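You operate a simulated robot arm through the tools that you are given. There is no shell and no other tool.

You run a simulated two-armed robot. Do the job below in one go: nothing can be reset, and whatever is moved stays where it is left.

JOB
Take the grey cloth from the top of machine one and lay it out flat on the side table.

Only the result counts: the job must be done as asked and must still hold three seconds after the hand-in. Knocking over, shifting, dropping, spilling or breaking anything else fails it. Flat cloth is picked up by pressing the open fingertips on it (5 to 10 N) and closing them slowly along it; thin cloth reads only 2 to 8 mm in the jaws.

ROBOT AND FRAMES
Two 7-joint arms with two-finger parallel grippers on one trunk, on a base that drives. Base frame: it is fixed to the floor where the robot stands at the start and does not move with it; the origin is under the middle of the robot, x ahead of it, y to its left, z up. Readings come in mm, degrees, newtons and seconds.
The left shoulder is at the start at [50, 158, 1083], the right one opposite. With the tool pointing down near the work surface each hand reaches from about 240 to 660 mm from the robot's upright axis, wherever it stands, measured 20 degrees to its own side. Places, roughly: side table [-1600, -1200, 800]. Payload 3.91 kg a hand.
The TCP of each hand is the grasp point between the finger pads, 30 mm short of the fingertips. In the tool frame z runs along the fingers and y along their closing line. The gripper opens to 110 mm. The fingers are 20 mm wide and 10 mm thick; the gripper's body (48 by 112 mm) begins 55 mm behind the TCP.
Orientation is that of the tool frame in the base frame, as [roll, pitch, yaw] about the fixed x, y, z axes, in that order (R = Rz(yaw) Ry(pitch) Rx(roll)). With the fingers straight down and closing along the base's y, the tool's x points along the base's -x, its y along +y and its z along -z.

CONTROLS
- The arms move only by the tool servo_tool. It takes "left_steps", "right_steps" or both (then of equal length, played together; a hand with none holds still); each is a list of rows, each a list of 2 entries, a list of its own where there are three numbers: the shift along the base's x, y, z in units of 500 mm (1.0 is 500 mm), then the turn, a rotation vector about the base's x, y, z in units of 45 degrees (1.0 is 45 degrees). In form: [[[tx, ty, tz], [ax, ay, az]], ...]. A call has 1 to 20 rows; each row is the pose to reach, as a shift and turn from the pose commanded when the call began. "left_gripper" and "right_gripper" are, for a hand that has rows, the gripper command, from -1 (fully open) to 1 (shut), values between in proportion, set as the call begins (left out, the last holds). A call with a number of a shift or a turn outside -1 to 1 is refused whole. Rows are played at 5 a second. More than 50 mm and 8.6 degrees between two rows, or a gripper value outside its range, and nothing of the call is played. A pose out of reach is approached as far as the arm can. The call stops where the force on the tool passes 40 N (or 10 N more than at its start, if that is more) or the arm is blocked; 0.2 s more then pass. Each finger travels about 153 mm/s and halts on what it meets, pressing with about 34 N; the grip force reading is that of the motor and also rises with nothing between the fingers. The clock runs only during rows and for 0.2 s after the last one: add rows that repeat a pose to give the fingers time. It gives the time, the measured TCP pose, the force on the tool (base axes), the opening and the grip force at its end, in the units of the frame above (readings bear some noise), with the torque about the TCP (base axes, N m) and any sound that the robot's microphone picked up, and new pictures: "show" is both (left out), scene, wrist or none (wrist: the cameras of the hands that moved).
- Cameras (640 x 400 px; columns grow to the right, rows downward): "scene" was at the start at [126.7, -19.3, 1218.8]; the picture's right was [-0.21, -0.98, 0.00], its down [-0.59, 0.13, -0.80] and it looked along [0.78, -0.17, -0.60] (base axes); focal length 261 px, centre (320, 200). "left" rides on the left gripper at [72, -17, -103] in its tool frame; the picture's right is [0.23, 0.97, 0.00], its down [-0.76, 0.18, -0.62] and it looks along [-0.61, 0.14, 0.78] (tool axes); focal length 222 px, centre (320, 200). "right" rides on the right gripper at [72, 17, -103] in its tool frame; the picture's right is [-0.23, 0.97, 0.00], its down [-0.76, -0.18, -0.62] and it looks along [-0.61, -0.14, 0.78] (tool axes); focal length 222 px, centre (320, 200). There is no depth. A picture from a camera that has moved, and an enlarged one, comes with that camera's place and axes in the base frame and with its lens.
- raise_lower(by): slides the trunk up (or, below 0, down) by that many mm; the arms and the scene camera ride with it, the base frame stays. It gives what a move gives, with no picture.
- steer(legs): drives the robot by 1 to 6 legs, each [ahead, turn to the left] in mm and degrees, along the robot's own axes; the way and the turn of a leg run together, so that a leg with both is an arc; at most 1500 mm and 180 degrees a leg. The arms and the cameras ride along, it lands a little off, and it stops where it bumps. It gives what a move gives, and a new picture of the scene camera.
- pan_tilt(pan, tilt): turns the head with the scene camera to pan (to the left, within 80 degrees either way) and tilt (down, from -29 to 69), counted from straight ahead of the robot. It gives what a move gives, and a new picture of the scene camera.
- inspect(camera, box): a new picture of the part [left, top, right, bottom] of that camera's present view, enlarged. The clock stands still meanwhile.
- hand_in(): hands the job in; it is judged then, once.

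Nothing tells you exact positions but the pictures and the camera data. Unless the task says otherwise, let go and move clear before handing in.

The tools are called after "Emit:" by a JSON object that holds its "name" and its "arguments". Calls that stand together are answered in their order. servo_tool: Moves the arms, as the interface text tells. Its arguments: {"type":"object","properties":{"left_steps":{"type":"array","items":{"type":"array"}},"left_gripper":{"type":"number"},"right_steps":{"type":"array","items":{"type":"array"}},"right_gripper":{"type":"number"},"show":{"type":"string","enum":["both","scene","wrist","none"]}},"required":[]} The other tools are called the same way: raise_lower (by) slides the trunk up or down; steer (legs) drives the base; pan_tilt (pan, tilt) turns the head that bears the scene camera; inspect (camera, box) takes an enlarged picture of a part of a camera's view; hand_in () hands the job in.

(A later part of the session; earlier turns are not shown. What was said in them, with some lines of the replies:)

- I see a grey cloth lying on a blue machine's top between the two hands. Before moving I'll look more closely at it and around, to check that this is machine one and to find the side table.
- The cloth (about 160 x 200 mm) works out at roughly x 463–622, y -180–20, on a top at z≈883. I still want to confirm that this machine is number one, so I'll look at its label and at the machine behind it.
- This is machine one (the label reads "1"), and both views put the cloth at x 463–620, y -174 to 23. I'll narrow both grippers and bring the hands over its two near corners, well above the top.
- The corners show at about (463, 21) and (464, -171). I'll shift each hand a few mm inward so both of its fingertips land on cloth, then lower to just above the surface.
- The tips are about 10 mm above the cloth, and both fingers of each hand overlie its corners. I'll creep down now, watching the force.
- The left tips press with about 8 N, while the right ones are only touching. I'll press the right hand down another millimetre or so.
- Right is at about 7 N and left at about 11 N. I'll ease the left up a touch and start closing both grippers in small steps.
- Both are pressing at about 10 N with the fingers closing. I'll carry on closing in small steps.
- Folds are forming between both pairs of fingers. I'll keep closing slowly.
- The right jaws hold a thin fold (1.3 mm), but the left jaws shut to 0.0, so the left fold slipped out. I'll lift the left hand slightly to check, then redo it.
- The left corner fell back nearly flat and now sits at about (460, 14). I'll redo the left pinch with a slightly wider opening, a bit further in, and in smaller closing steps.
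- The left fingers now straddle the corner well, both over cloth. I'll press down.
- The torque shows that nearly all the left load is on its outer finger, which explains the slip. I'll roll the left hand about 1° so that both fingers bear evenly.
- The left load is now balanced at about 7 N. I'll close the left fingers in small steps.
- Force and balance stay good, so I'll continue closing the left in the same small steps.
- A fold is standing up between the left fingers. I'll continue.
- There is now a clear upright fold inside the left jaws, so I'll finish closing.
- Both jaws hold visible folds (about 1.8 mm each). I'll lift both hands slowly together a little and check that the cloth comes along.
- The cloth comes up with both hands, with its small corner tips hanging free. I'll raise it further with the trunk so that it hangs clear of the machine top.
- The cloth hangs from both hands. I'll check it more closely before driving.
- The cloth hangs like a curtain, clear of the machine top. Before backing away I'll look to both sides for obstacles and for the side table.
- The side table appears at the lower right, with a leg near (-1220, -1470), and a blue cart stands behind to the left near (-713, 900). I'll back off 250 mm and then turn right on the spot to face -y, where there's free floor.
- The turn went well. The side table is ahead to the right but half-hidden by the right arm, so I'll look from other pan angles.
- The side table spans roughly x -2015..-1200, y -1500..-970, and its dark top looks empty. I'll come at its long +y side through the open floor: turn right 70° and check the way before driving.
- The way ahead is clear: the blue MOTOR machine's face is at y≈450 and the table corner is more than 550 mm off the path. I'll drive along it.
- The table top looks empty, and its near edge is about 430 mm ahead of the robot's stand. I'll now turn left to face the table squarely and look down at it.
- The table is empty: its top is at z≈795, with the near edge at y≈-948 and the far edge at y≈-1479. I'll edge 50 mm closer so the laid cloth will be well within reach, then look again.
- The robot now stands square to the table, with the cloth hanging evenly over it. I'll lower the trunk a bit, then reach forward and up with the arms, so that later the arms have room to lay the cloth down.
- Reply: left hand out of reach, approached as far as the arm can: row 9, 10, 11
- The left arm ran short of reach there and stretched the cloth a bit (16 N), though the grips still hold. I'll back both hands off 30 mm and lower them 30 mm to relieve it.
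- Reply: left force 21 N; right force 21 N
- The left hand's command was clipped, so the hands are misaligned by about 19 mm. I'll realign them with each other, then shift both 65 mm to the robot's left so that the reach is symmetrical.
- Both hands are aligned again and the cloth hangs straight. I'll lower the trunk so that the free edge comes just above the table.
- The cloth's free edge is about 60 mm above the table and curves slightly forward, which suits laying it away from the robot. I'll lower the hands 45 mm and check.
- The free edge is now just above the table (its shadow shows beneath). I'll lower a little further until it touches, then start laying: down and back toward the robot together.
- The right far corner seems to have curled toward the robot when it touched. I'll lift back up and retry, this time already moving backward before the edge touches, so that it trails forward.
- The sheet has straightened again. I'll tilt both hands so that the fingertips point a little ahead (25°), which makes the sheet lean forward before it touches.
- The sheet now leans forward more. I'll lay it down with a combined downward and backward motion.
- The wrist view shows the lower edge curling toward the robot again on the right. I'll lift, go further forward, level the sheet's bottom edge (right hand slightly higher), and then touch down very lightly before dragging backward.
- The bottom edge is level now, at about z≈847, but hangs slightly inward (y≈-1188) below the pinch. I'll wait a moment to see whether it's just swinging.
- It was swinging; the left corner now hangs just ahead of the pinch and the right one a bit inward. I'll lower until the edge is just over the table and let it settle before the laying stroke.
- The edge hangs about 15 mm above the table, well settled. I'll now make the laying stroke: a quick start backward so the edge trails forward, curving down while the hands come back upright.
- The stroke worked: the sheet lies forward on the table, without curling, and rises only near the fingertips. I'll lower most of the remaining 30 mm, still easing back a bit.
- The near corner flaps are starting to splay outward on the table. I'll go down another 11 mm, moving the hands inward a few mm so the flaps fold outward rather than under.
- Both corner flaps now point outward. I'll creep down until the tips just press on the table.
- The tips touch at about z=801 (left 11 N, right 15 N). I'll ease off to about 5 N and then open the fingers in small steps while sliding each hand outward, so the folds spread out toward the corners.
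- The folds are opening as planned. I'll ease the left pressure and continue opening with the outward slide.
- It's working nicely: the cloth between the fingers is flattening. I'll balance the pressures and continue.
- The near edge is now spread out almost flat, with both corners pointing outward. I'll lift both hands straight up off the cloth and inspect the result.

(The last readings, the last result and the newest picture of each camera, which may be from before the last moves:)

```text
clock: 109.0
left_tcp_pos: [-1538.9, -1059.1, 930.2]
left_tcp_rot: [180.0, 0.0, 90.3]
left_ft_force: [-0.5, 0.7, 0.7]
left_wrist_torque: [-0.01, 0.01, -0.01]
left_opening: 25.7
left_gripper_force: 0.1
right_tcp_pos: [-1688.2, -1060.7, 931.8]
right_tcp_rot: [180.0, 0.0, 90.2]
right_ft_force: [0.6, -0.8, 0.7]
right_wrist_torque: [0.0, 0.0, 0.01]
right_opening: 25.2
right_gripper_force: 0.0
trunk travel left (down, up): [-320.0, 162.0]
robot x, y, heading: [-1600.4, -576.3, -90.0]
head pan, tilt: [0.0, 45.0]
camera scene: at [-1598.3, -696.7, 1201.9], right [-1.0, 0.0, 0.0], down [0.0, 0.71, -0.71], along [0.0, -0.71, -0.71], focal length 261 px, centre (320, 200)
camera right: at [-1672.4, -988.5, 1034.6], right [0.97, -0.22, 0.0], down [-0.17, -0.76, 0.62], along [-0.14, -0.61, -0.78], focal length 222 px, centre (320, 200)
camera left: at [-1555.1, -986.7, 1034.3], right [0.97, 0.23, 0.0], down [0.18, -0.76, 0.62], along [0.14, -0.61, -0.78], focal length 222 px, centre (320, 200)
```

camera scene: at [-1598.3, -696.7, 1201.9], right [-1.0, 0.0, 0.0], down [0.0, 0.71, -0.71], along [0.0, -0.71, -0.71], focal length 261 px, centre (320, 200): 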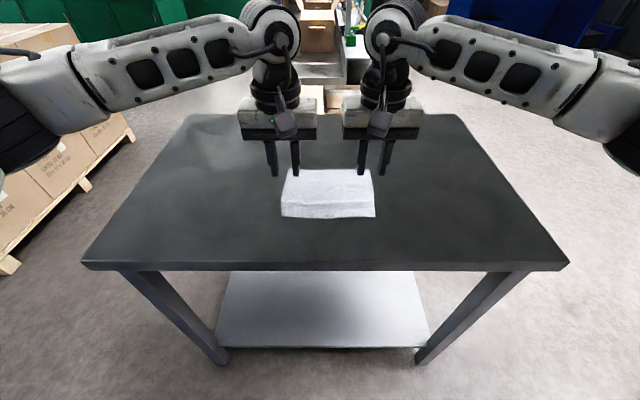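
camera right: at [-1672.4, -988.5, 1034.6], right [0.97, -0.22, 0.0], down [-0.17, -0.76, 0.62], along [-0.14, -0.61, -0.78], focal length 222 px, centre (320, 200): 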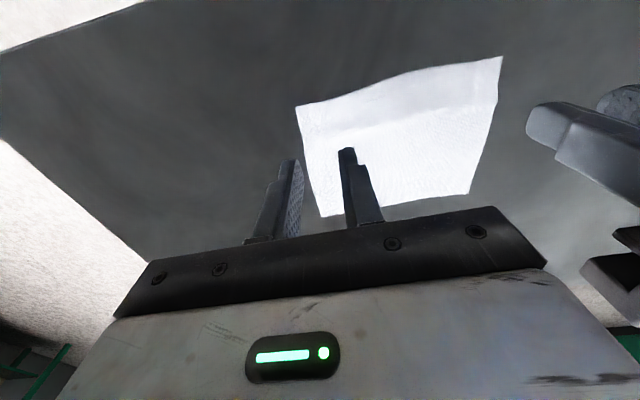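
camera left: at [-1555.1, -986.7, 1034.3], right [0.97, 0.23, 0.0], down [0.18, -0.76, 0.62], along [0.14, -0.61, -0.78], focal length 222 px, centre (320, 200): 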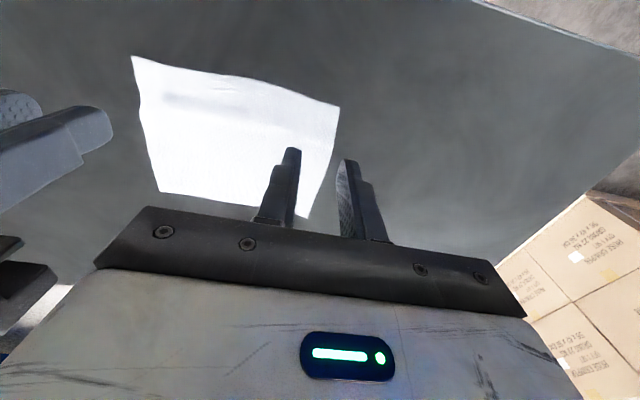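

The cloth has let go and lies spread on the table. I'll raise the hands further and pull them back so I can check its flatness and corners.

Emit:
{"name": "servo_tool", "arguments": {"left_steps": [[[0.04, 0, 0.05], [0, 0, 0]], [[0.08, 0, 0.1], [0, 0, 0]], [[0.12, 0, 0.14], [0, 0, 0]], [[0.16, 0, 0.16], [0, 0, 0]], [[0.2, 0, 0.16], [0, 0, 0]], [[0.24, 0, 0.16], [0, 0, 0]], [[0.24, 0, 0.16], [0, 0, 0]]], "right_steps": [[[-0.04, 0, 0.05], [0, 0, 0]], [[-0.08, 0, 0.1], [0, 0, 0]], [[-0.12, 0, 0.14], [0, 0, 0]], [[-0.16, 0, 0.16], [0, 0, 0]], [[-0.2, 0, 0.16], [0, 0, 0]], [[-0.24, 0, 0.16], [0, 0, 0]], [[-0.24, 0, 0.16], [0, 0, 0]]], "show": "both"}}

Emit:
{"name": "inspect", "arguments": {"camera": "scene", "box": [264, 155, 392, 235]}}

```text
clock: 110.6
left_tcp_pos: [-1416.2, -1058.8, 1011.1]
left_tcp_rot: [179.8, 0.0, 90.2]
left_ft_force: [-0.8, -0.3, -0.5]
left_wrist_torque: [0.0, -0.01, 0.0]
left_opening: 25.4
left_gripper_force: 0.1
right_tcp_pos: [-1810.1, -1061.5, 1011.3]
right_tcp_rot: [-179.9, 0.0, 90.1]
right_ft_force: [-0.8, 0.6, -0.6]
right_wrist_torque: [0.0, 0.01, 0.03]
right_opening: 25.5
right_gripper_force: 0.0
trunk travel left (down, up): [-320.0, 162.0]
robot x, y, heading: [-1604.3, -574.3, -89.7]
head pan, tilt: [0.0, 45.0]
camera scene: at [-1598.3, -696.7, 1201.9], right [-1.0, 0.0, 0.0], down [0.0, 0.71, -0.71], along [0.0, -0.71, -0.71], focal length 261 px, centre (320, 200)
camera right: at [-1793.2, -988.1, 1113.5], right [0.97, -0.22, 0.0], down [-0.17, -0.76, 0.62], along [-0.14, -0.61, -0.78], focal length 222 px, centre (320, 200)
camera left: at [-1432.9, -986.6, 1114.5], right [0.97, 0.23, 0.0], down [0.18, -0.76, 0.62], along [0.14, -0.61, -0.78], focal length 222 px, centre (320, 200)
```

scene: 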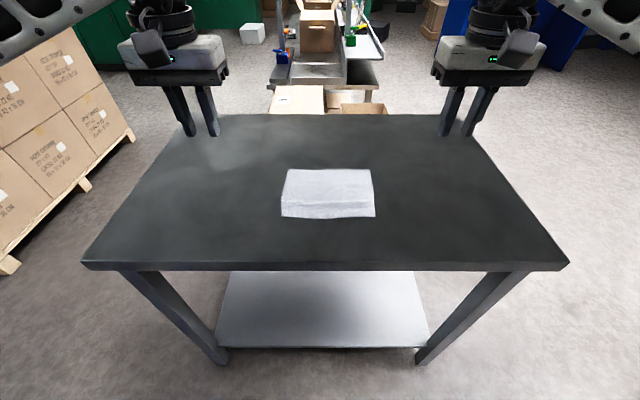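
right: 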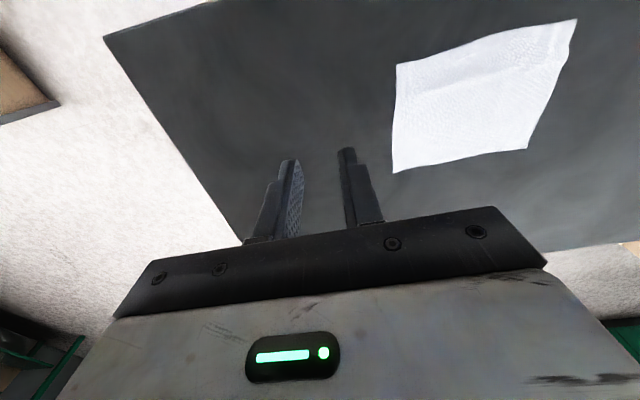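
left: 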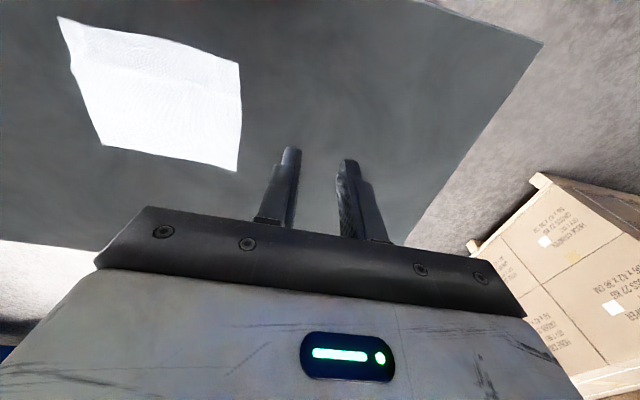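

```text
5.00 times, centred on (328, 195) of scene
camera zoom: at [-1598.3, -696.7, 1201.9], right [-1.0, 0.0, 0.0], down [0.0, 0.71, -0.71], along [0.0, -0.71, -0.71], focal length 1305 px, centre (280, 225)
```

zoom: 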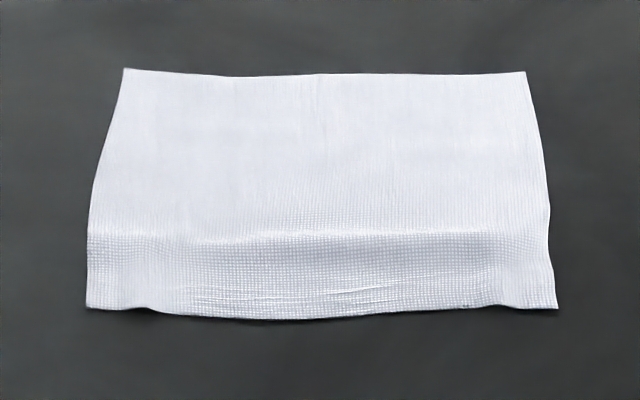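

The cloth measures about 197 x 157 mm spread out, so it's nearly fully flat. There may be a slight hump in its near strip, so I'll look at it closely from the wrist cameras.

Emit:
{"name": "inspect", "arguments": {"camera": "right", "box": [370, 0, 610, 190]}}

Emit:
{"name": "inspect", "arguments": {"camera": "left", "box": [30, 0, 270, 190]}}

```text
2.11 times, centred on (490, 95) of right
camera zoom: at [-1793.2, -988.1, 1113.5], right [0.97, -0.22, 0.0], down [-0.17, -0.76, 0.62], along [-0.14, -0.61, -0.78], focal length 468 px, centre (-38, 421)
```

zoom: 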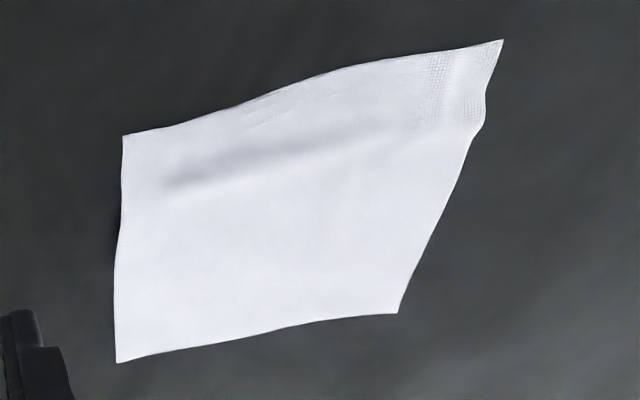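

```text
2.11 times, centred on (150, 95) of left
camera zoom: at [-1432.9, -986.6, 1114.5], right [0.97, 0.23, 0.0], down [0.18, -0.76, 0.62], along [0.14, -0.61, -0.78], focal length 468 px, centre (678, 421)
```

zoom: 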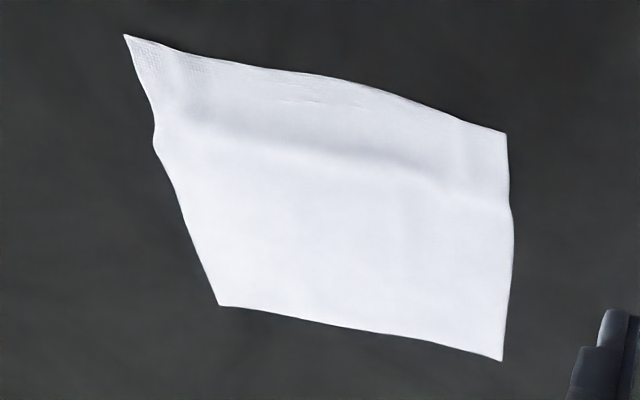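

There's a slight arch left along the near edge, because the near corners sit about 5 mm too close together. I'll close the fingertips, press lightly on both near corners and pull them gently apart.

Emit:
{"name": "servo_tool", "arguments": {"left_steps": [[[-0.04, -0.002, -0.03], [0, 0, 0]], [[-0.08, -0.004, -0.06], [0, 0, 0]], [[-0.12, -0.006, -0.09], [0, 0, 0]], [[-0.16, -0.008, -0.12], [0, 0, 0]], [[-0.2, -0.008, -0.15], [0, 0, 0]], [[-0.236, -0.008, -0.18], [0, 0, 0]], [[-0.236, -0.008, -0.23], [0, 0, 0]], [[-0.236, -0.008, -0.28], [0, 0, 0]], [[-0.236, -0.008, -0.32], [0, 0, 0]], [[-0.236, -0.008, -0.32], [0, 0, 0]]], "right_steps": [[[0.04, -0.001, -0.03], [0, 0, 0]], [[0.08, -0.003, -0.06], [0, 0, 0]], [[0.12, -0.005, -0.09], [0, 0, 0]], [[0.16, -0.005, -0.12], [0, 0, 0]], [[0.2, -0.005, -0.15], [0, 0, 0]], [[0.224, -0.005, -0.18], [0, 0, 0]], [[0.224, -0.005, -0.23], [0, 0, 0]], [[0.224, -0.005, -0.28], [0, 0, 0]], [[0.224, -0.005, -0.32], [0, 0, 0]], [[0.224, -0.005, -0.32], [0, 0, 0]]], "left_gripper": 1.0, "right_gripper": 1.0, "show": "wrist"}}

Emit:
{"name": "inspect", "arguments": {"camera": "left", "box": [180, 80, 420, 230]}}

Emit:
{"name": "inspect", "arguments": {"camera": "right", "box": [220, 80, 460, 230]}}

```text
clock: 112.8
left_tcp_pos: [-1535.5, -1064.9, 850.4]
left_tcp_rot: [179.9, -0.1, 90.3]
left_ft_force: [-0.1, 0.2, -0.5]
left_wrist_torque: [0.0, 0.0, 0.02]
left_opening: 0.2
left_gripper_force: 33.9
right_tcp_pos: [-1696.2, -1063.5, 850.0]
right_tcp_rot: [-180.0, 0.0, 90.2]
right_ft_force: [0.5, 0.7, 0.3]
right_wrist_torque: [-0.01, -0.02, -0.03]
right_opening: 0.0
right_gripper_force: 33.3
trunk travel left (down, up): [-320.0, 162.0]
robot x, y, heading: [-1599.4, -573.6, -89.7]
head pan, tilt: [0.0, 45.0]
camera right: at [-1679.4, -991.0, 953.5], right [0.97, -0.22, 0.0], down [-0.17, -0.76, 0.62], along [-0.14, -0.61, -0.78], focal length 222 px, centre (320, 200)
camera left: at [-1552.3, -991.6, 954.3], right [0.97, 0.23, 0.0], down [0.18, -0.76, 0.62], along [0.15, -0.61, -0.78], focal length 222 px, centre (320, 200)
```

right: 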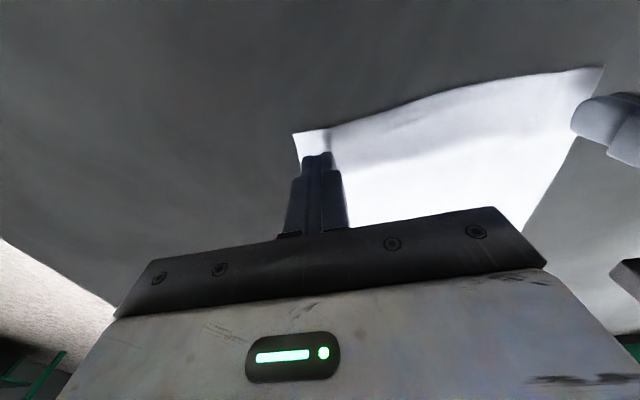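
left: 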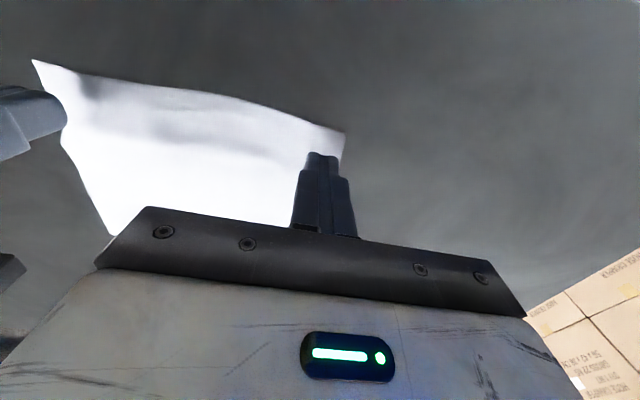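

```text
2.67 times, centred on (300, 155) of left
camera zoom: at [-1552.3, -991.6, 954.3], right [0.97, 0.23, 0.0], down [0.18, -0.76, 0.62], along [0.15, -0.61, -0.78], focal length 592 px, centre (373, 320)
```

zoom: 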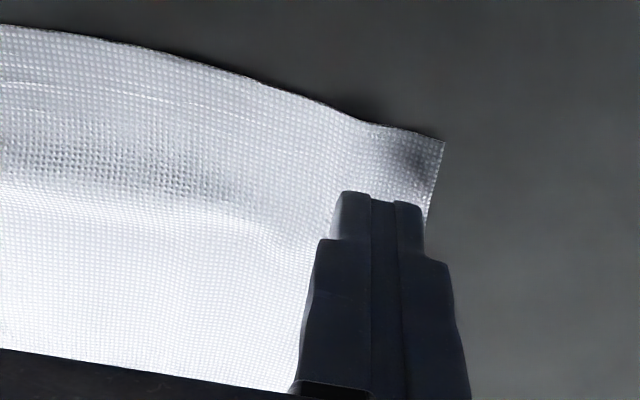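

```text
2.67 times, centred on (340, 155) of right
camera zoom: at [-1679.4, -991.0, 953.5], right [0.97, -0.22, 0.0], down [-0.17, -0.76, 0.62], along [-0.14, -0.61, -0.78], focal length 592 px, centre (267, 320)
```

zoom: 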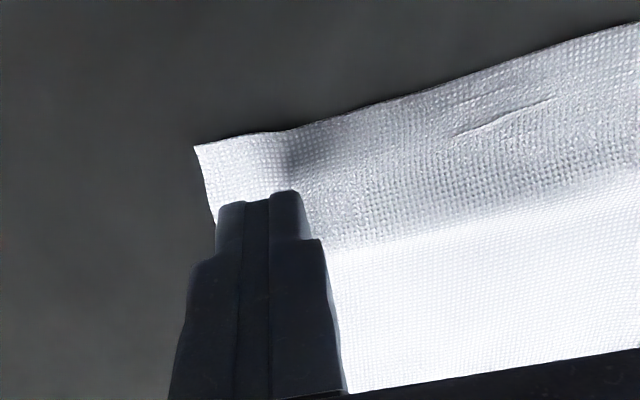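

Both closed fingertips are right over the near corners. I'll press down gently.

Emit:
{"name": "servo_tool", "arguments": {"left_steps": [[[0, 0, -0.012], [0, 0, 0]], [[0, 0, -0.024], [0, 0, 0]], [[0, 0, -0.034], [0, 0, 0]], [[0, 0, -0.034], [0, 0, 0]]], "right_steps": [[[0, 0, -0.012], [0, 0, 0]], [[0, 0, -0.024], [0, 0, 0]], [[0, 0, -0.034], [0, 0, 0]], [[0, 0, -0.034], [0, 0, 0]]], "show": "none"}}

Emit:
{"name": "servo_tool", "arguments": {"left_steps": [[[0, 0, -0.002], [0, 0, 0]], [[0, 0, -0.003], [0, 0, 0]], [[0, 0, -0.003], [0, 0, 0]]], "right_steps": [[[0, 0, -0.002], [0, 0, 0]], [[0, 0, -0.003], [0, 0, 0]], [[0, 0, -0.003], [0, 0, 0]]], "show": "none"}}

```text
clock: 113.8
left_tcp_pos: [-1536.3, -1062.6, 833.0]
left_tcp_rot: [179.8, 0.0, 90.2]
left_ft_force: [0.0, 0.3, 0.0]
left_wrist_torque: [-0.01, -0.01, -0.02]
left_opening: 0.0
left_gripper_force: 34.6
right_tcp_pos: [-1695.9, -1063.5, 832.6]
right_tcp_rot: [180.0, -0.1, 90.3]
right_ft_force: [-0.5, 0.5, -0.2]
right_wrist_torque: [0.01, -0.03, 0.0]
right_opening: 0.0
right_gripper_force: 34.1
trunk travel left (down, up): [-320.0, 162.0]
robot x, y, heading: [-1600.8, -574.7, -90.0]
head pan, tilt: [0.0, 45.0]
```

```text
clock: 114.6
left_tcp_pos: [-1534.9, -1063.2, 831.4]
left_tcp_rot: [179.9, -0.1, 90.2]
left_ft_force: [0.2, 0.0, 0.0]
left_wrist_torque: [-0.02, -0.02, 0.0]
left_opening: 0.0
left_gripper_force: 33.9
right_tcp_pos: [-1696.6, -1063.6, 832.8]
right_tcp_rot: [179.9, 0.0, 90.2]
right_ft_force: [0.4, 0.2, 0.6]
right_wrist_torque: [0.0, 0.0, -0.01]
right_opening: 0.0
right_gripper_force: 33.8
trunk travel left (down, up): [-320.0, 162.0]
robot x, y, heading: [-1603.6, -573.9, -89.7]
head pan, tilt: [0.0, 45.0]
```

Emit:
{"name": "servo_tool", "arguments": {"left_steps": [[[0, 0, -0.002], [0, 0, 0]], [[0, 0, -0.003], [0, 0, 0]], [[0, 0, -0.003], [0, 0, 0]]], "right_steps": [[[0, 0, -0.002], [0, 0, 0]], [[0, 0, -0.003], [0, 0, 0]], [[0, 0, -0.003], [0, 0, 0]]], "show": "none"}}

```text
clock: 115.4
left_tcp_pos: [-1535.5, -1063.6, 831.1]
left_tcp_rot: [180.0, 0.0, 90.2]
left_ft_force: [1.2, 1.1, 6.1]
left_wrist_torque: [0.09, -0.03, 0.05]
left_opening: 0.0
left_gripper_force: 34.1
right_tcp_pos: [-1694.8, -1062.5, 831.2]
right_tcp_rot: [-180.0, 0.1, 90.2]
right_ft_force: [-0.2, -1.1, 4.2]
right_wrist_torque: [0.01, -0.01, -0.02]
right_opening: 0.0
right_gripper_force: 34.8
trunk travel left (down, up): [-320.0, 162.0]
robot x, y, heading: [-1601.0, -573.5, -89.4]
head pan, tilt: [0.0, 45.0]
```

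Contact is gentle (6 N left, 4 N right). I'll pull the corners apart by about 4 mm each.

Emit:
{"name": "servo_tool", "arguments": {"left_steps": [[[0.002, 0, 0], [0, 0, 0]], [[0.004, 0, 0], [0, 0, 0]], [[0.006, 0, 0], [0, 0, 0]], [[0.008, 0, 0], [0, 0, 0]], [[0.008, 0, 0], [0, 0, 0]]], "right_steps": [[[-0.002, 0, -0.0006], [0, 0, 0]], [[-0.004, 0, -0.0006], [0, 0, 0]], [[-0.006, 0, -0.0006], [0, 0, 0]], [[-0.008, 0, -0.0006], [0, 0, 0]], [[-0.008, 0, -0.0006], [0, 0, 0]]], "show": "wrist"}}

Emit:
{"name": "inspect", "arguments": {"camera": "scene", "box": [264, 155, 392, 235]}}

Emit:
{"name": "inspect", "arguments": {"camera": "left", "box": [20, 40, 360, 240]}}

Emit:
{"name": "inspect", "arguments": {"camera": "right", "box": [280, 40, 620, 240]}}

```text
clock: 116.6
left_tcp_pos: [-1531.4, -1064.6, 831.0]
left_tcp_rot: [-179.9, 0.2, 90.2]
left_ft_force: [-5.1, -0.8, 6.9]
left_wrist_torque: [0.04, 0.12, 0.02]
left_opening: 0.0
left_gripper_force: 34.2
right_tcp_pos: [-1698.5, -1062.2, 830.7]
right_tcp_rot: [-179.9, 0.1, 90.1]
right_ft_force: [3.7, -0.2, 7.3]
right_wrist_torque: [0.0, -0.12, -0.02]
right_opening: 0.0
right_gripper_force: 33.5
trunk travel left (down, up): [-320.0, 162.0]
robot x, y, heading: [-1603.5, -573.1, -89.9]
head pan, tilt: [0.0, 45.0]
camera right: at [-1683.4, -989.5, 934.2], right [0.97, -0.22, 0.0], down [-0.17, -0.76, 0.62], along [-0.14, -0.61, -0.78], focal length 222 px, centre (320, 200)
camera left: at [-1548.4, -990.5, 934.8], right [0.97, 0.23, 0.0], down [0.18, -0.76, 0.62], along [0.14, -0.61, -0.78], focal length 222 px, centre (320, 200)
```

right: 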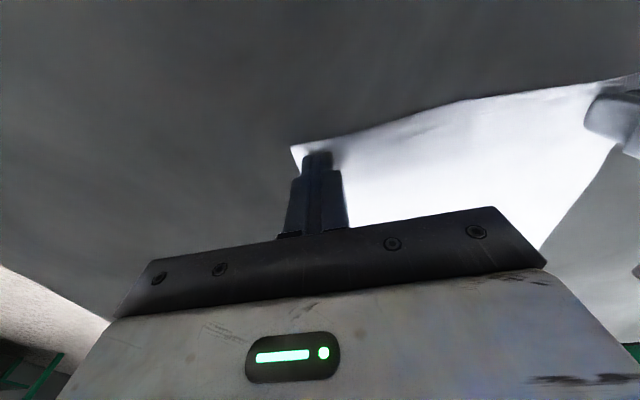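
left: 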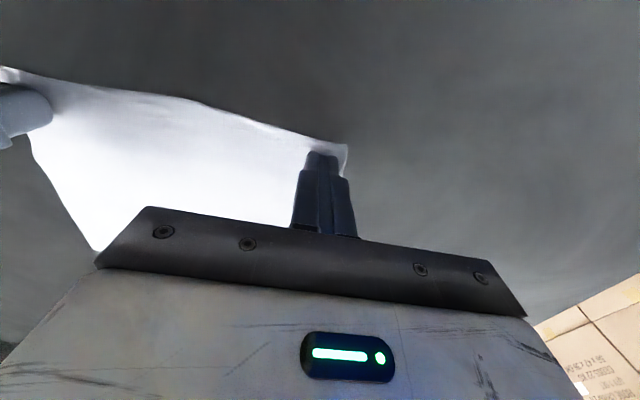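

```text
5.00 times, centred on (328, 195) of scene
camera zoom: at [-1598.4, -695.6, 1202.1], right [-1.0, 0.0, 0.0], down [0.0, 0.71, -0.71], along [0.0, -0.71, -0.71], focal length 1305 px, centre (280, 225)
```

zoom: 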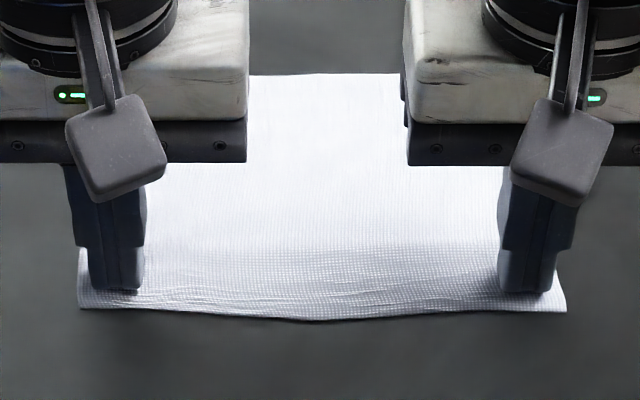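

```text
1.88 times, centred on (190, 140) of left
camera zoom: at [-1548.4, -990.5, 934.8], right [0.97, 0.23, 0.0], down [0.18, -0.76, 0.62], along [0.14, -0.61, -0.78], focal length 418 px, centre (565, 313)
```

zoom: 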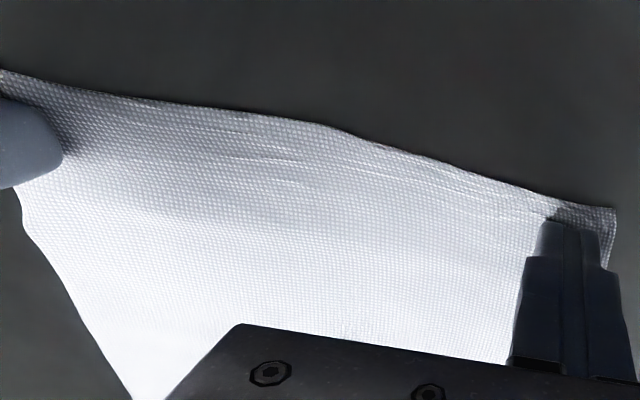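

```text
1.88 times, centred on (450, 140) of right
camera zoom: at [-1683.4, -989.5, 934.2], right [0.97, -0.22, 0.0], down [-0.17, -0.76, 0.62], along [-0.14, -0.61, -0.78], focal length 418 px, centre (75, 313)
```

zoom: 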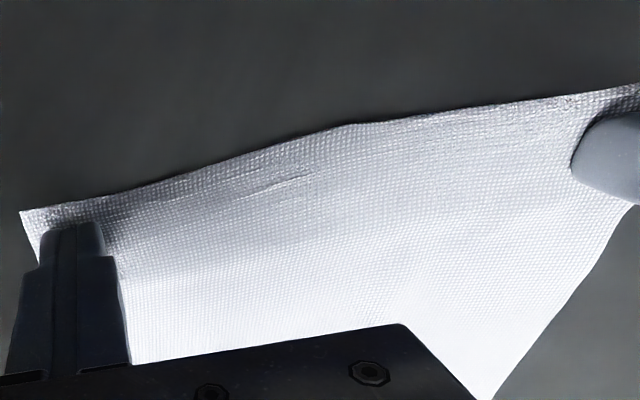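

The near edge is now taut and flat at its full width (about 198 mm). I'll lift both hands straight up and clear, then check again.

Emit:
{"name": "servo_tool", "arguments": {"left_steps": [[[-0.0006, 0, 0.001], [0, 0, 0]], [[-0.001, 0, 0.003], [0, 0, 0]], [[-0.001, 0, 0.008], [0, 0, 0]], [[-0.001, 0, 0.03], [0, 0, 0]], [[0, 0, 0.1], [0, 0, 0]], [[0, 0, 0.18], [0, 0, 0]], [[0.06, 0, 0.25], [0, 0, 0]], [[0.13, 0, 0.3], [0, 0, 0]], [[0.2, 0, 0.34], [0, 0, 0]], [[0.24, 0, 0.34], [0, 0, 0]], [[0.24, 0, 0.34], [0, 0, 0]]], "right_steps": [[[0.0006, 0, 0.001], [0, 0, 0]], [[0.001, 0, 0.003], [0, 0, 0]], [[0.001, 0, 0.008], [0, 0, 0]], [[0.001, 0, 0.03], [0, 0, 0]], [[0, 0, 0.1], [0, 0, 0]], [[0, 0, 0.18], [0, 0, 0]], [[-0.06, 0, 0.25], [0, 0, 0]], [[-0.13, 0, 0.3], [0, 0, 0]], [[-0.2, 0, 0.34], [0, 0, 0]], [[-0.24, 0, 0.34], [0, 0, 0]], [[-0.24, 0, 0.34], [0, 0, 0]]], "show": "both"}}

Emit:
{"name": "inspect", "arguments": {"camera": "scene", "box": [264, 155, 392, 235]}}

Emit:
{"name": "inspect", "arguments": {"camera": "right", "box": [370, 0, 610, 190]}}

Emit:
{"name": "inspect", "arguments": {"camera": "left", "box": [30, 0, 270, 190]}}

```text
clock: 119.0
left_tcp_pos: [-1409.3, -1064.3, 1001.0]
left_tcp_rot: [179.9, -0.1, 90.2]
left_ft_force: [-0.1, 0.4, 0.1]
left_wrist_torque: [0.04, -0.01, -0.04]
left_opening: 0.0
left_gripper_force: 34.0
right_tcp_pos: [-1821.6, -1062.6, 1000.4]
right_tcp_rot: [-179.9, 0.0, 90.2]
right_ft_force: [0.7, -0.2, 0.8]
right_wrist_torque: [0.0, -0.01, 0.01]
right_opening: 0.0
right_gripper_force: 33.8
trunk travel left (down, up): [-320.0, 162.0]
robot x, y, heading: [-1604.2, -576.4, -90.0]
head pan, tilt: [0.0, 45.0]
camera scene: at [-1598.3, -696.7, 1201.9], right [-1.0, 0.0, 0.0], down [0.0, 0.71, -0.71], along [0.0, -0.71, -0.71], focal length 261 px, centre (320, 200)
camera right: at [-1804.7, -989.8, 1103.0], right [0.97, -0.22, 0.0], down [-0.17, -0.76, 0.62], along [-0.14, -0.61, -0.78], focal length 222 px, centre (320, 200)
camera left: at [-1426.1, -991.7, 1104.8], right [0.97, 0.23, 0.0], down [0.18, -0.76, 0.62], along [0.14, -0.61, -0.78], focal length 222 px, centre (320, 200)
```

scene: 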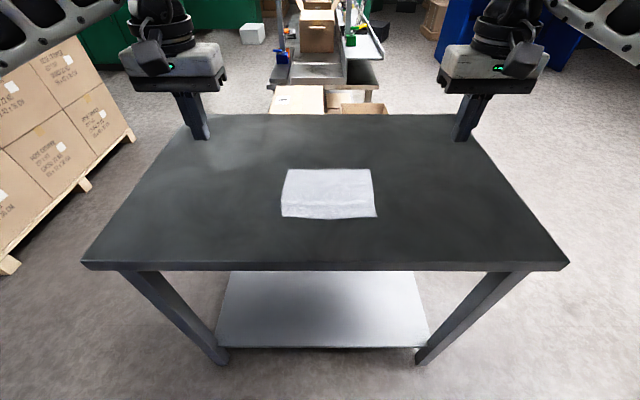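
right: 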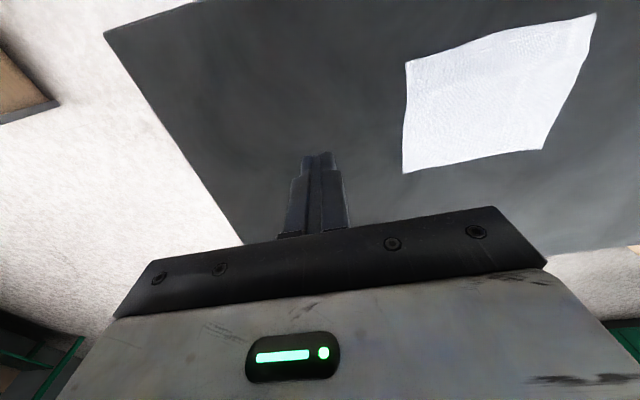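
left: 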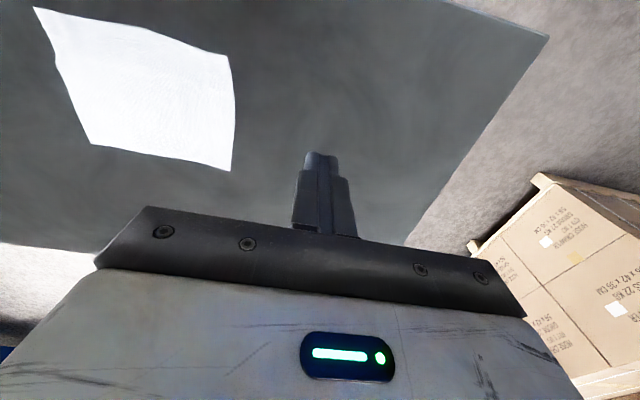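

```text
5.00 times, centred on (328, 195) of scene
camera zoom: at [-1598.3, -696.7, 1201.9], right [-1.0, 0.0, 0.0], down [0.0, 0.71, -0.71], along [0.0, -0.71, -0.71], focal length 1305 px, centre (280, 225)
```

zoom: 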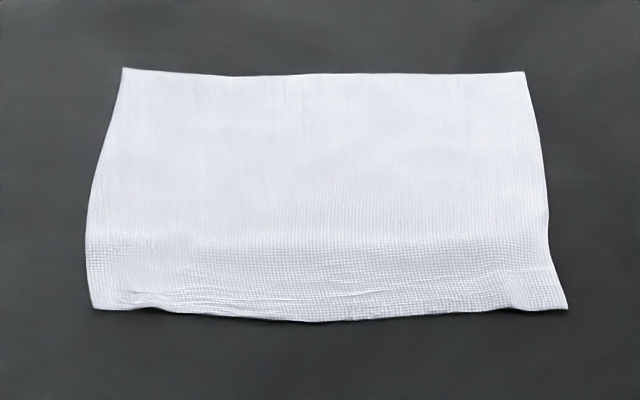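

```text
2.11 times, centred on (490, 95) of right
camera zoom: at [-1804.7, -989.8, 1103.0], right [0.97, -0.22, 0.0], down [-0.17, -0.76, 0.62], along [-0.14, -0.61, -0.78], focal length 468 px, centre (-38, 421)
```

zoom: 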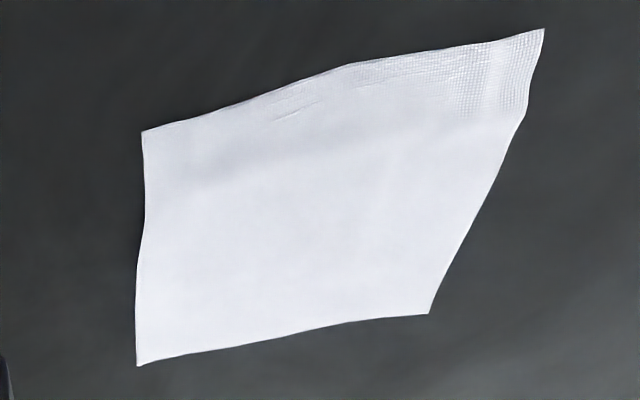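

```text
2.11 times, centred on (150, 95) of left
camera zoom: at [-1426.1, -991.7, 1104.8], right [0.97, 0.23, 0.0], down [0.18, -0.76, 0.62], along [0.14, -0.61, -0.78], focal length 468 px, centre (678, 421)
```

zoom: 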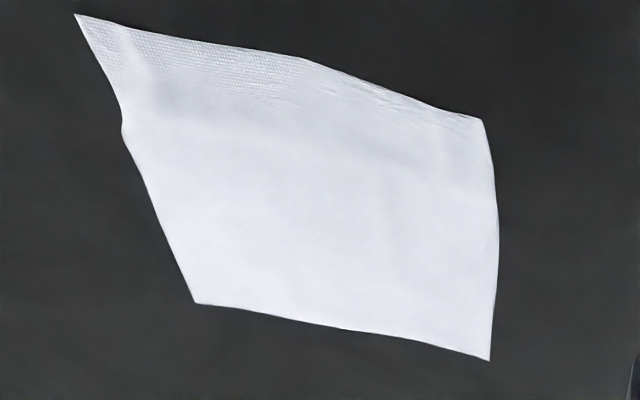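

It's much flatter now. To judge the remaining height of the near strip, I'll bring the left wrist camera low for a grazing view, staying clear of the cloth.

Emit:
{"name": "servo_tool", "arguments": {"left_steps": [[[-0.04, 0.025, 0], [-0.16, 0, 0]], [[-0.08, 0.05, 0], [-0.32, 0, 0]], [[-0.12, 0.08, 0], [-0.48, 0, 0]], [[-0.16, 0.11, 0], [-0.64, 0, 0]], [[-0.2, 0.14, 0], [-0.8, 0, 0]], [[-0.24, 0.16, -0.03], [-0.9, 0, 0]], [[-0.26, 0.16, -0.08], [-0.9, 0, 0]], [[-0.26, 0.16, -0.13], [-0.9, 0, 0]], [[-0.26, 0.16, -0.18], [-0.9, 0, 0]], [[-0.26, 0.16, -0.23], [-0.9, 0, 0]], [[-0.26, 0.16, -0.27], [-0.9, 0, 0]], [[-0.26, 0.16, -0.27], [-0.9, 0, 0]]], "show": "both"}}

```text
clock: 121.6
left_tcp_pos: [-1541.7, -981.9, 865.7]
left_tcp_rot: [-179.8, 40.5, 90.4]
left_ft_force: [-0.9, 0.9, 0.3]
left_wrist_torque: [-0.01, 0.02, 0.0]
left_opening: 0.1
left_gripper_force: 33.9
right_tcp_pos: [-1820.7, -1062.1, 1000.3]
right_tcp_rot: [180.0, 0.0, 90.1]
right_ft_force: [0.1, -0.5, 0.0]
right_wrist_torque: [0.0, -0.02, 0.0]
right_opening: 0.2
right_gripper_force: 33.9
trunk travel left (down, up): [-320.0, 162.0]
robot x, y, heading: [-1599.3, -578.0, -89.8]
head pan, tilt: [0.0, 45.0]
camera scene: at [-1598.3, -696.7, 1201.9], right [-1.0, 0.0, 0.0], down [0.0, 0.71, -0.71], along [0.0, -0.71, -0.71], focal length 261 px, centre (320, 200)
camera left: at [-1558.8, -859.4, 897.9], right [0.97, 0.18, -0.15], down [0.18, -0.17, 0.97], along [0.15, -0.97, -0.2], focal length 222 px, centre (320, 200)
```

scene: 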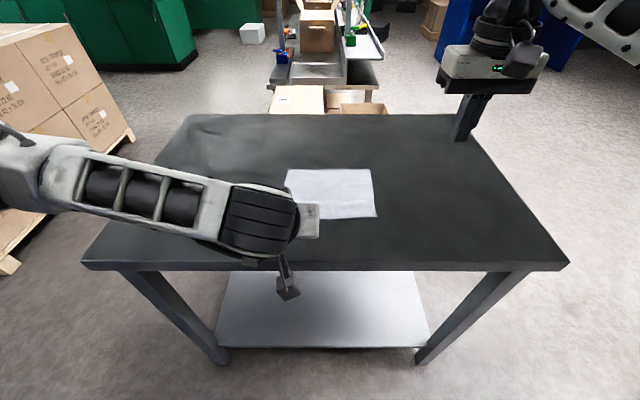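
left: 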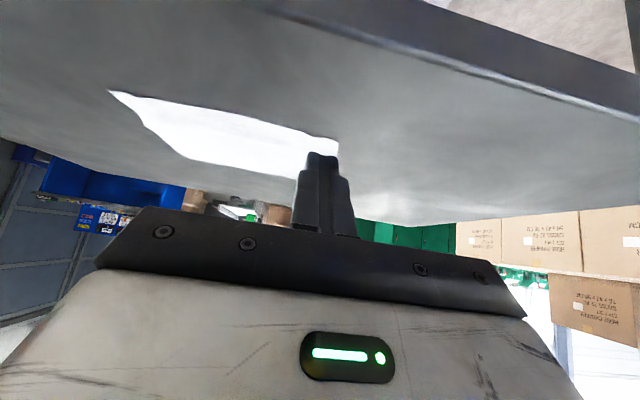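

Emit:
{"name": "inspect", "arguments": {"camera": "left", "box": [90, 70, 360, 230]}}

```text
2.37 times, centred on (225, 150) of left
camera zoom: at [-1558.8, -859.4, 897.9], right [0.97, 0.18, -0.15], down [0.18, -0.17, 0.97], along [0.15, -0.97, -0.2], focal length 526 px, centre (545, 318)
```

zoom: 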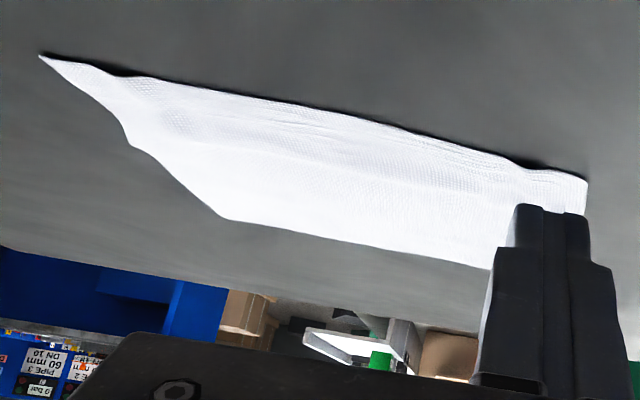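

The grazing view shows the cloth lying flat, with ripples of only a few millimetres. I'll raise the left hand clear again and take a last look before handing in.

Emit:
{"name": "servo_tool", "arguments": {"left_steps": [[[0, 0, 0.05], [0, 0, 0]], [[0, 0, 0.1], [0, 0, 0]], [[0, 0, 0.16], [0, 0, 0]], [[0, 0, 0.22], [0, 0, 0]], [[0.03, 0, 0.27], [0.15, 0, 0]], [[0.08, 0, 0.27], [0.3, 0, 0]], [[0.13, 0, 0.27], [0.45, 0, 0]], [[0.18, 0, 0.27], [0.6, 0, 0]], [[0.23, 0, 0.27], [0.75, 0, 0]], [[0.26, 0, 0.27], [0.9, 0, 0]], [[0.26, 0, 0.27], [0.9, 0, 0]]], "left_gripper": -1, "show": "scene"}}

Emit:
{"name": "inspect", "arguments": {"camera": "scene", "box": [264, 155, 392, 235]}}

```text
clock: 124.0
left_tcp_pos: [-1409.8, -984.7, 1000.6]
left_tcp_rot: [-180.0, -0.1, 90.2]
left_ft_force: [-0.4, -0.6, 0.2]
left_wrist_torque: [-0.04, 0.02, 0.01]
left_opening: 110.0
left_gripper_force: 0.1
right_tcp_pos: [-1821.8, -1062.1, 999.9]
right_tcp_rot: [180.0, 0.0, 90.2]
right_ft_force: [0.5, 0.4, -0.9]
right_wrist_torque: [-0.01, -0.01, -0.01]
right_opening: 0.0
right_gripper_force: 33.8
trunk travel left (down, up): [-320.0, 162.0]
robot x, y, heading: [-1603.3, -572.1, -89.7]
head pan, tilt: [0.0, 45.0]
camera scene: at [-1598.3, -696.7, 1201.9], right [-1.0, 0.0, 0.0], down [0.0, 0.71, -0.71], along [0.0, -0.71, -0.71], focal length 261 px, centre (320, 200)
```

scene: 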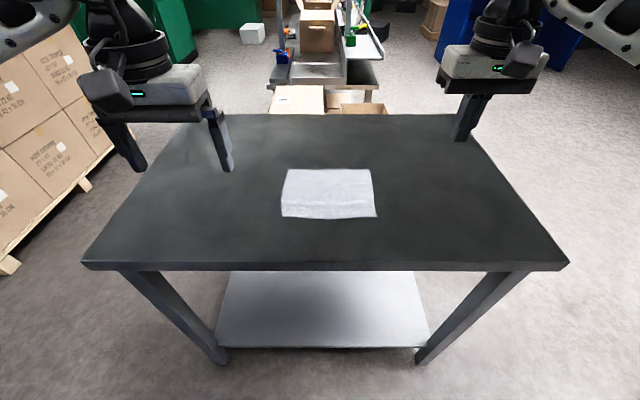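

```text
5.00 times, centred on (328, 195) of scene
camera zoom: at [-1598.3, -696.7, 1201.9], right [-1.0, 0.0, 0.0], down [0.0, 0.71, -0.71], along [0.0, -0.71, -0.71], focal length 1305 px, centre (280, 225)
```

zoom: 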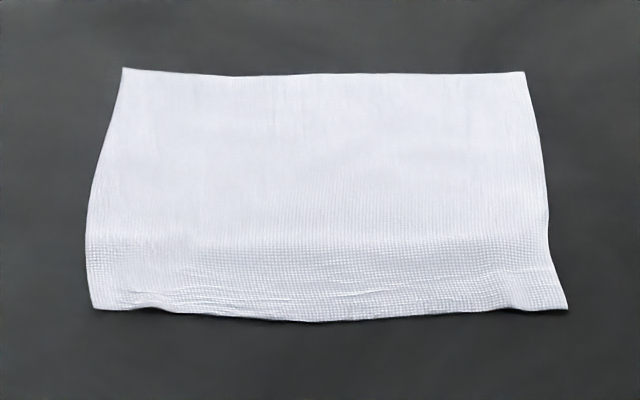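

The cloth is unchanged and flat in the middle of the side table, with nothing else touched. I'll open the empty right gripper as well, so both hands are clear, and hand in.

Emit:
{"name": "servo_tool", "arguments": {"right_steps": [[[0, 0, 0.02], [0, 0, 0]], [[0, 0, 0.04], [0, 0, 0]], [[0, 0, 0.04], [0, 0, 0]], [[0, 0, 0.04], [0, 0, 0]], [[0, 0, 0.04], [0, 0, 0]]], "right_gripper": -1, "show": "scene"}}

Emit:
{"name": "hand_in", "arguments": {}}

```text
clock: 125.2
left_tcp_pos: [-1412.4, -983.8, 1001.4]
left_tcp_rot: [179.8, 0.0, 90.1]
left_ft_force: [-0.4, -0.3, 0.7]
left_wrist_torque: [0.02, 0.0, -0.03]
left_opening: 110.1
left_gripper_force: 0.1
right_tcp_pos: [-1818.8, -1061.9, 1020.2]
right_tcp_rot: [-180.0, 0.0, 90.2]
right_ft_force: [0.7, 0.3, -0.8]
right_wrist_torque: [0.0, 0.03, 0.02]
right_opening: 110.1
right_gripper_force: 0.0
trunk travel left (down, up): [-320.0, 162.0]
robot x, y, heading: [-1598.8, -577.5, -89.8]
head pan, tilt: [0.0, 45.0]
camera scene: at [-1598.3, -696.7, 1201.9], right [-1.0, 0.0, 0.0], down [0.0, 0.71, -0.71], along [0.0, -0.71, -0.71], focal length 261 px, centre (320, 200)
```

scene: 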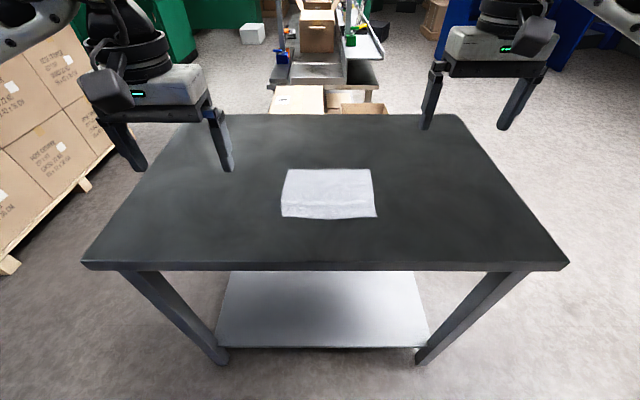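

```text
The job is handed in.
```

The grey cloth from machine one now lies flat near the middle of the side table, and the job is handed in. The hand-in gave no verdict, so I don't know the judged result.

- **Flatness:** the cloth is spread to about its original size, roughly 160 x 195 mm. A low-angle look at the end showed ripples of only a few millimetres along the near edge; the left near corner was hidden from that view. It had not moved when I looked again after the hands were clear.
- **Pick-up:** the first pinch with the left hand slipped, so I redid it before lifting.
- **Laying it down:** I lifted it twice before it went down without the far edge curling under. Then I pulled the near corners apart slightly to take out a small arch.
- **Surroundings:** I saw nothing else get knocked or moved. Both grippers are open and clear of the cloth.
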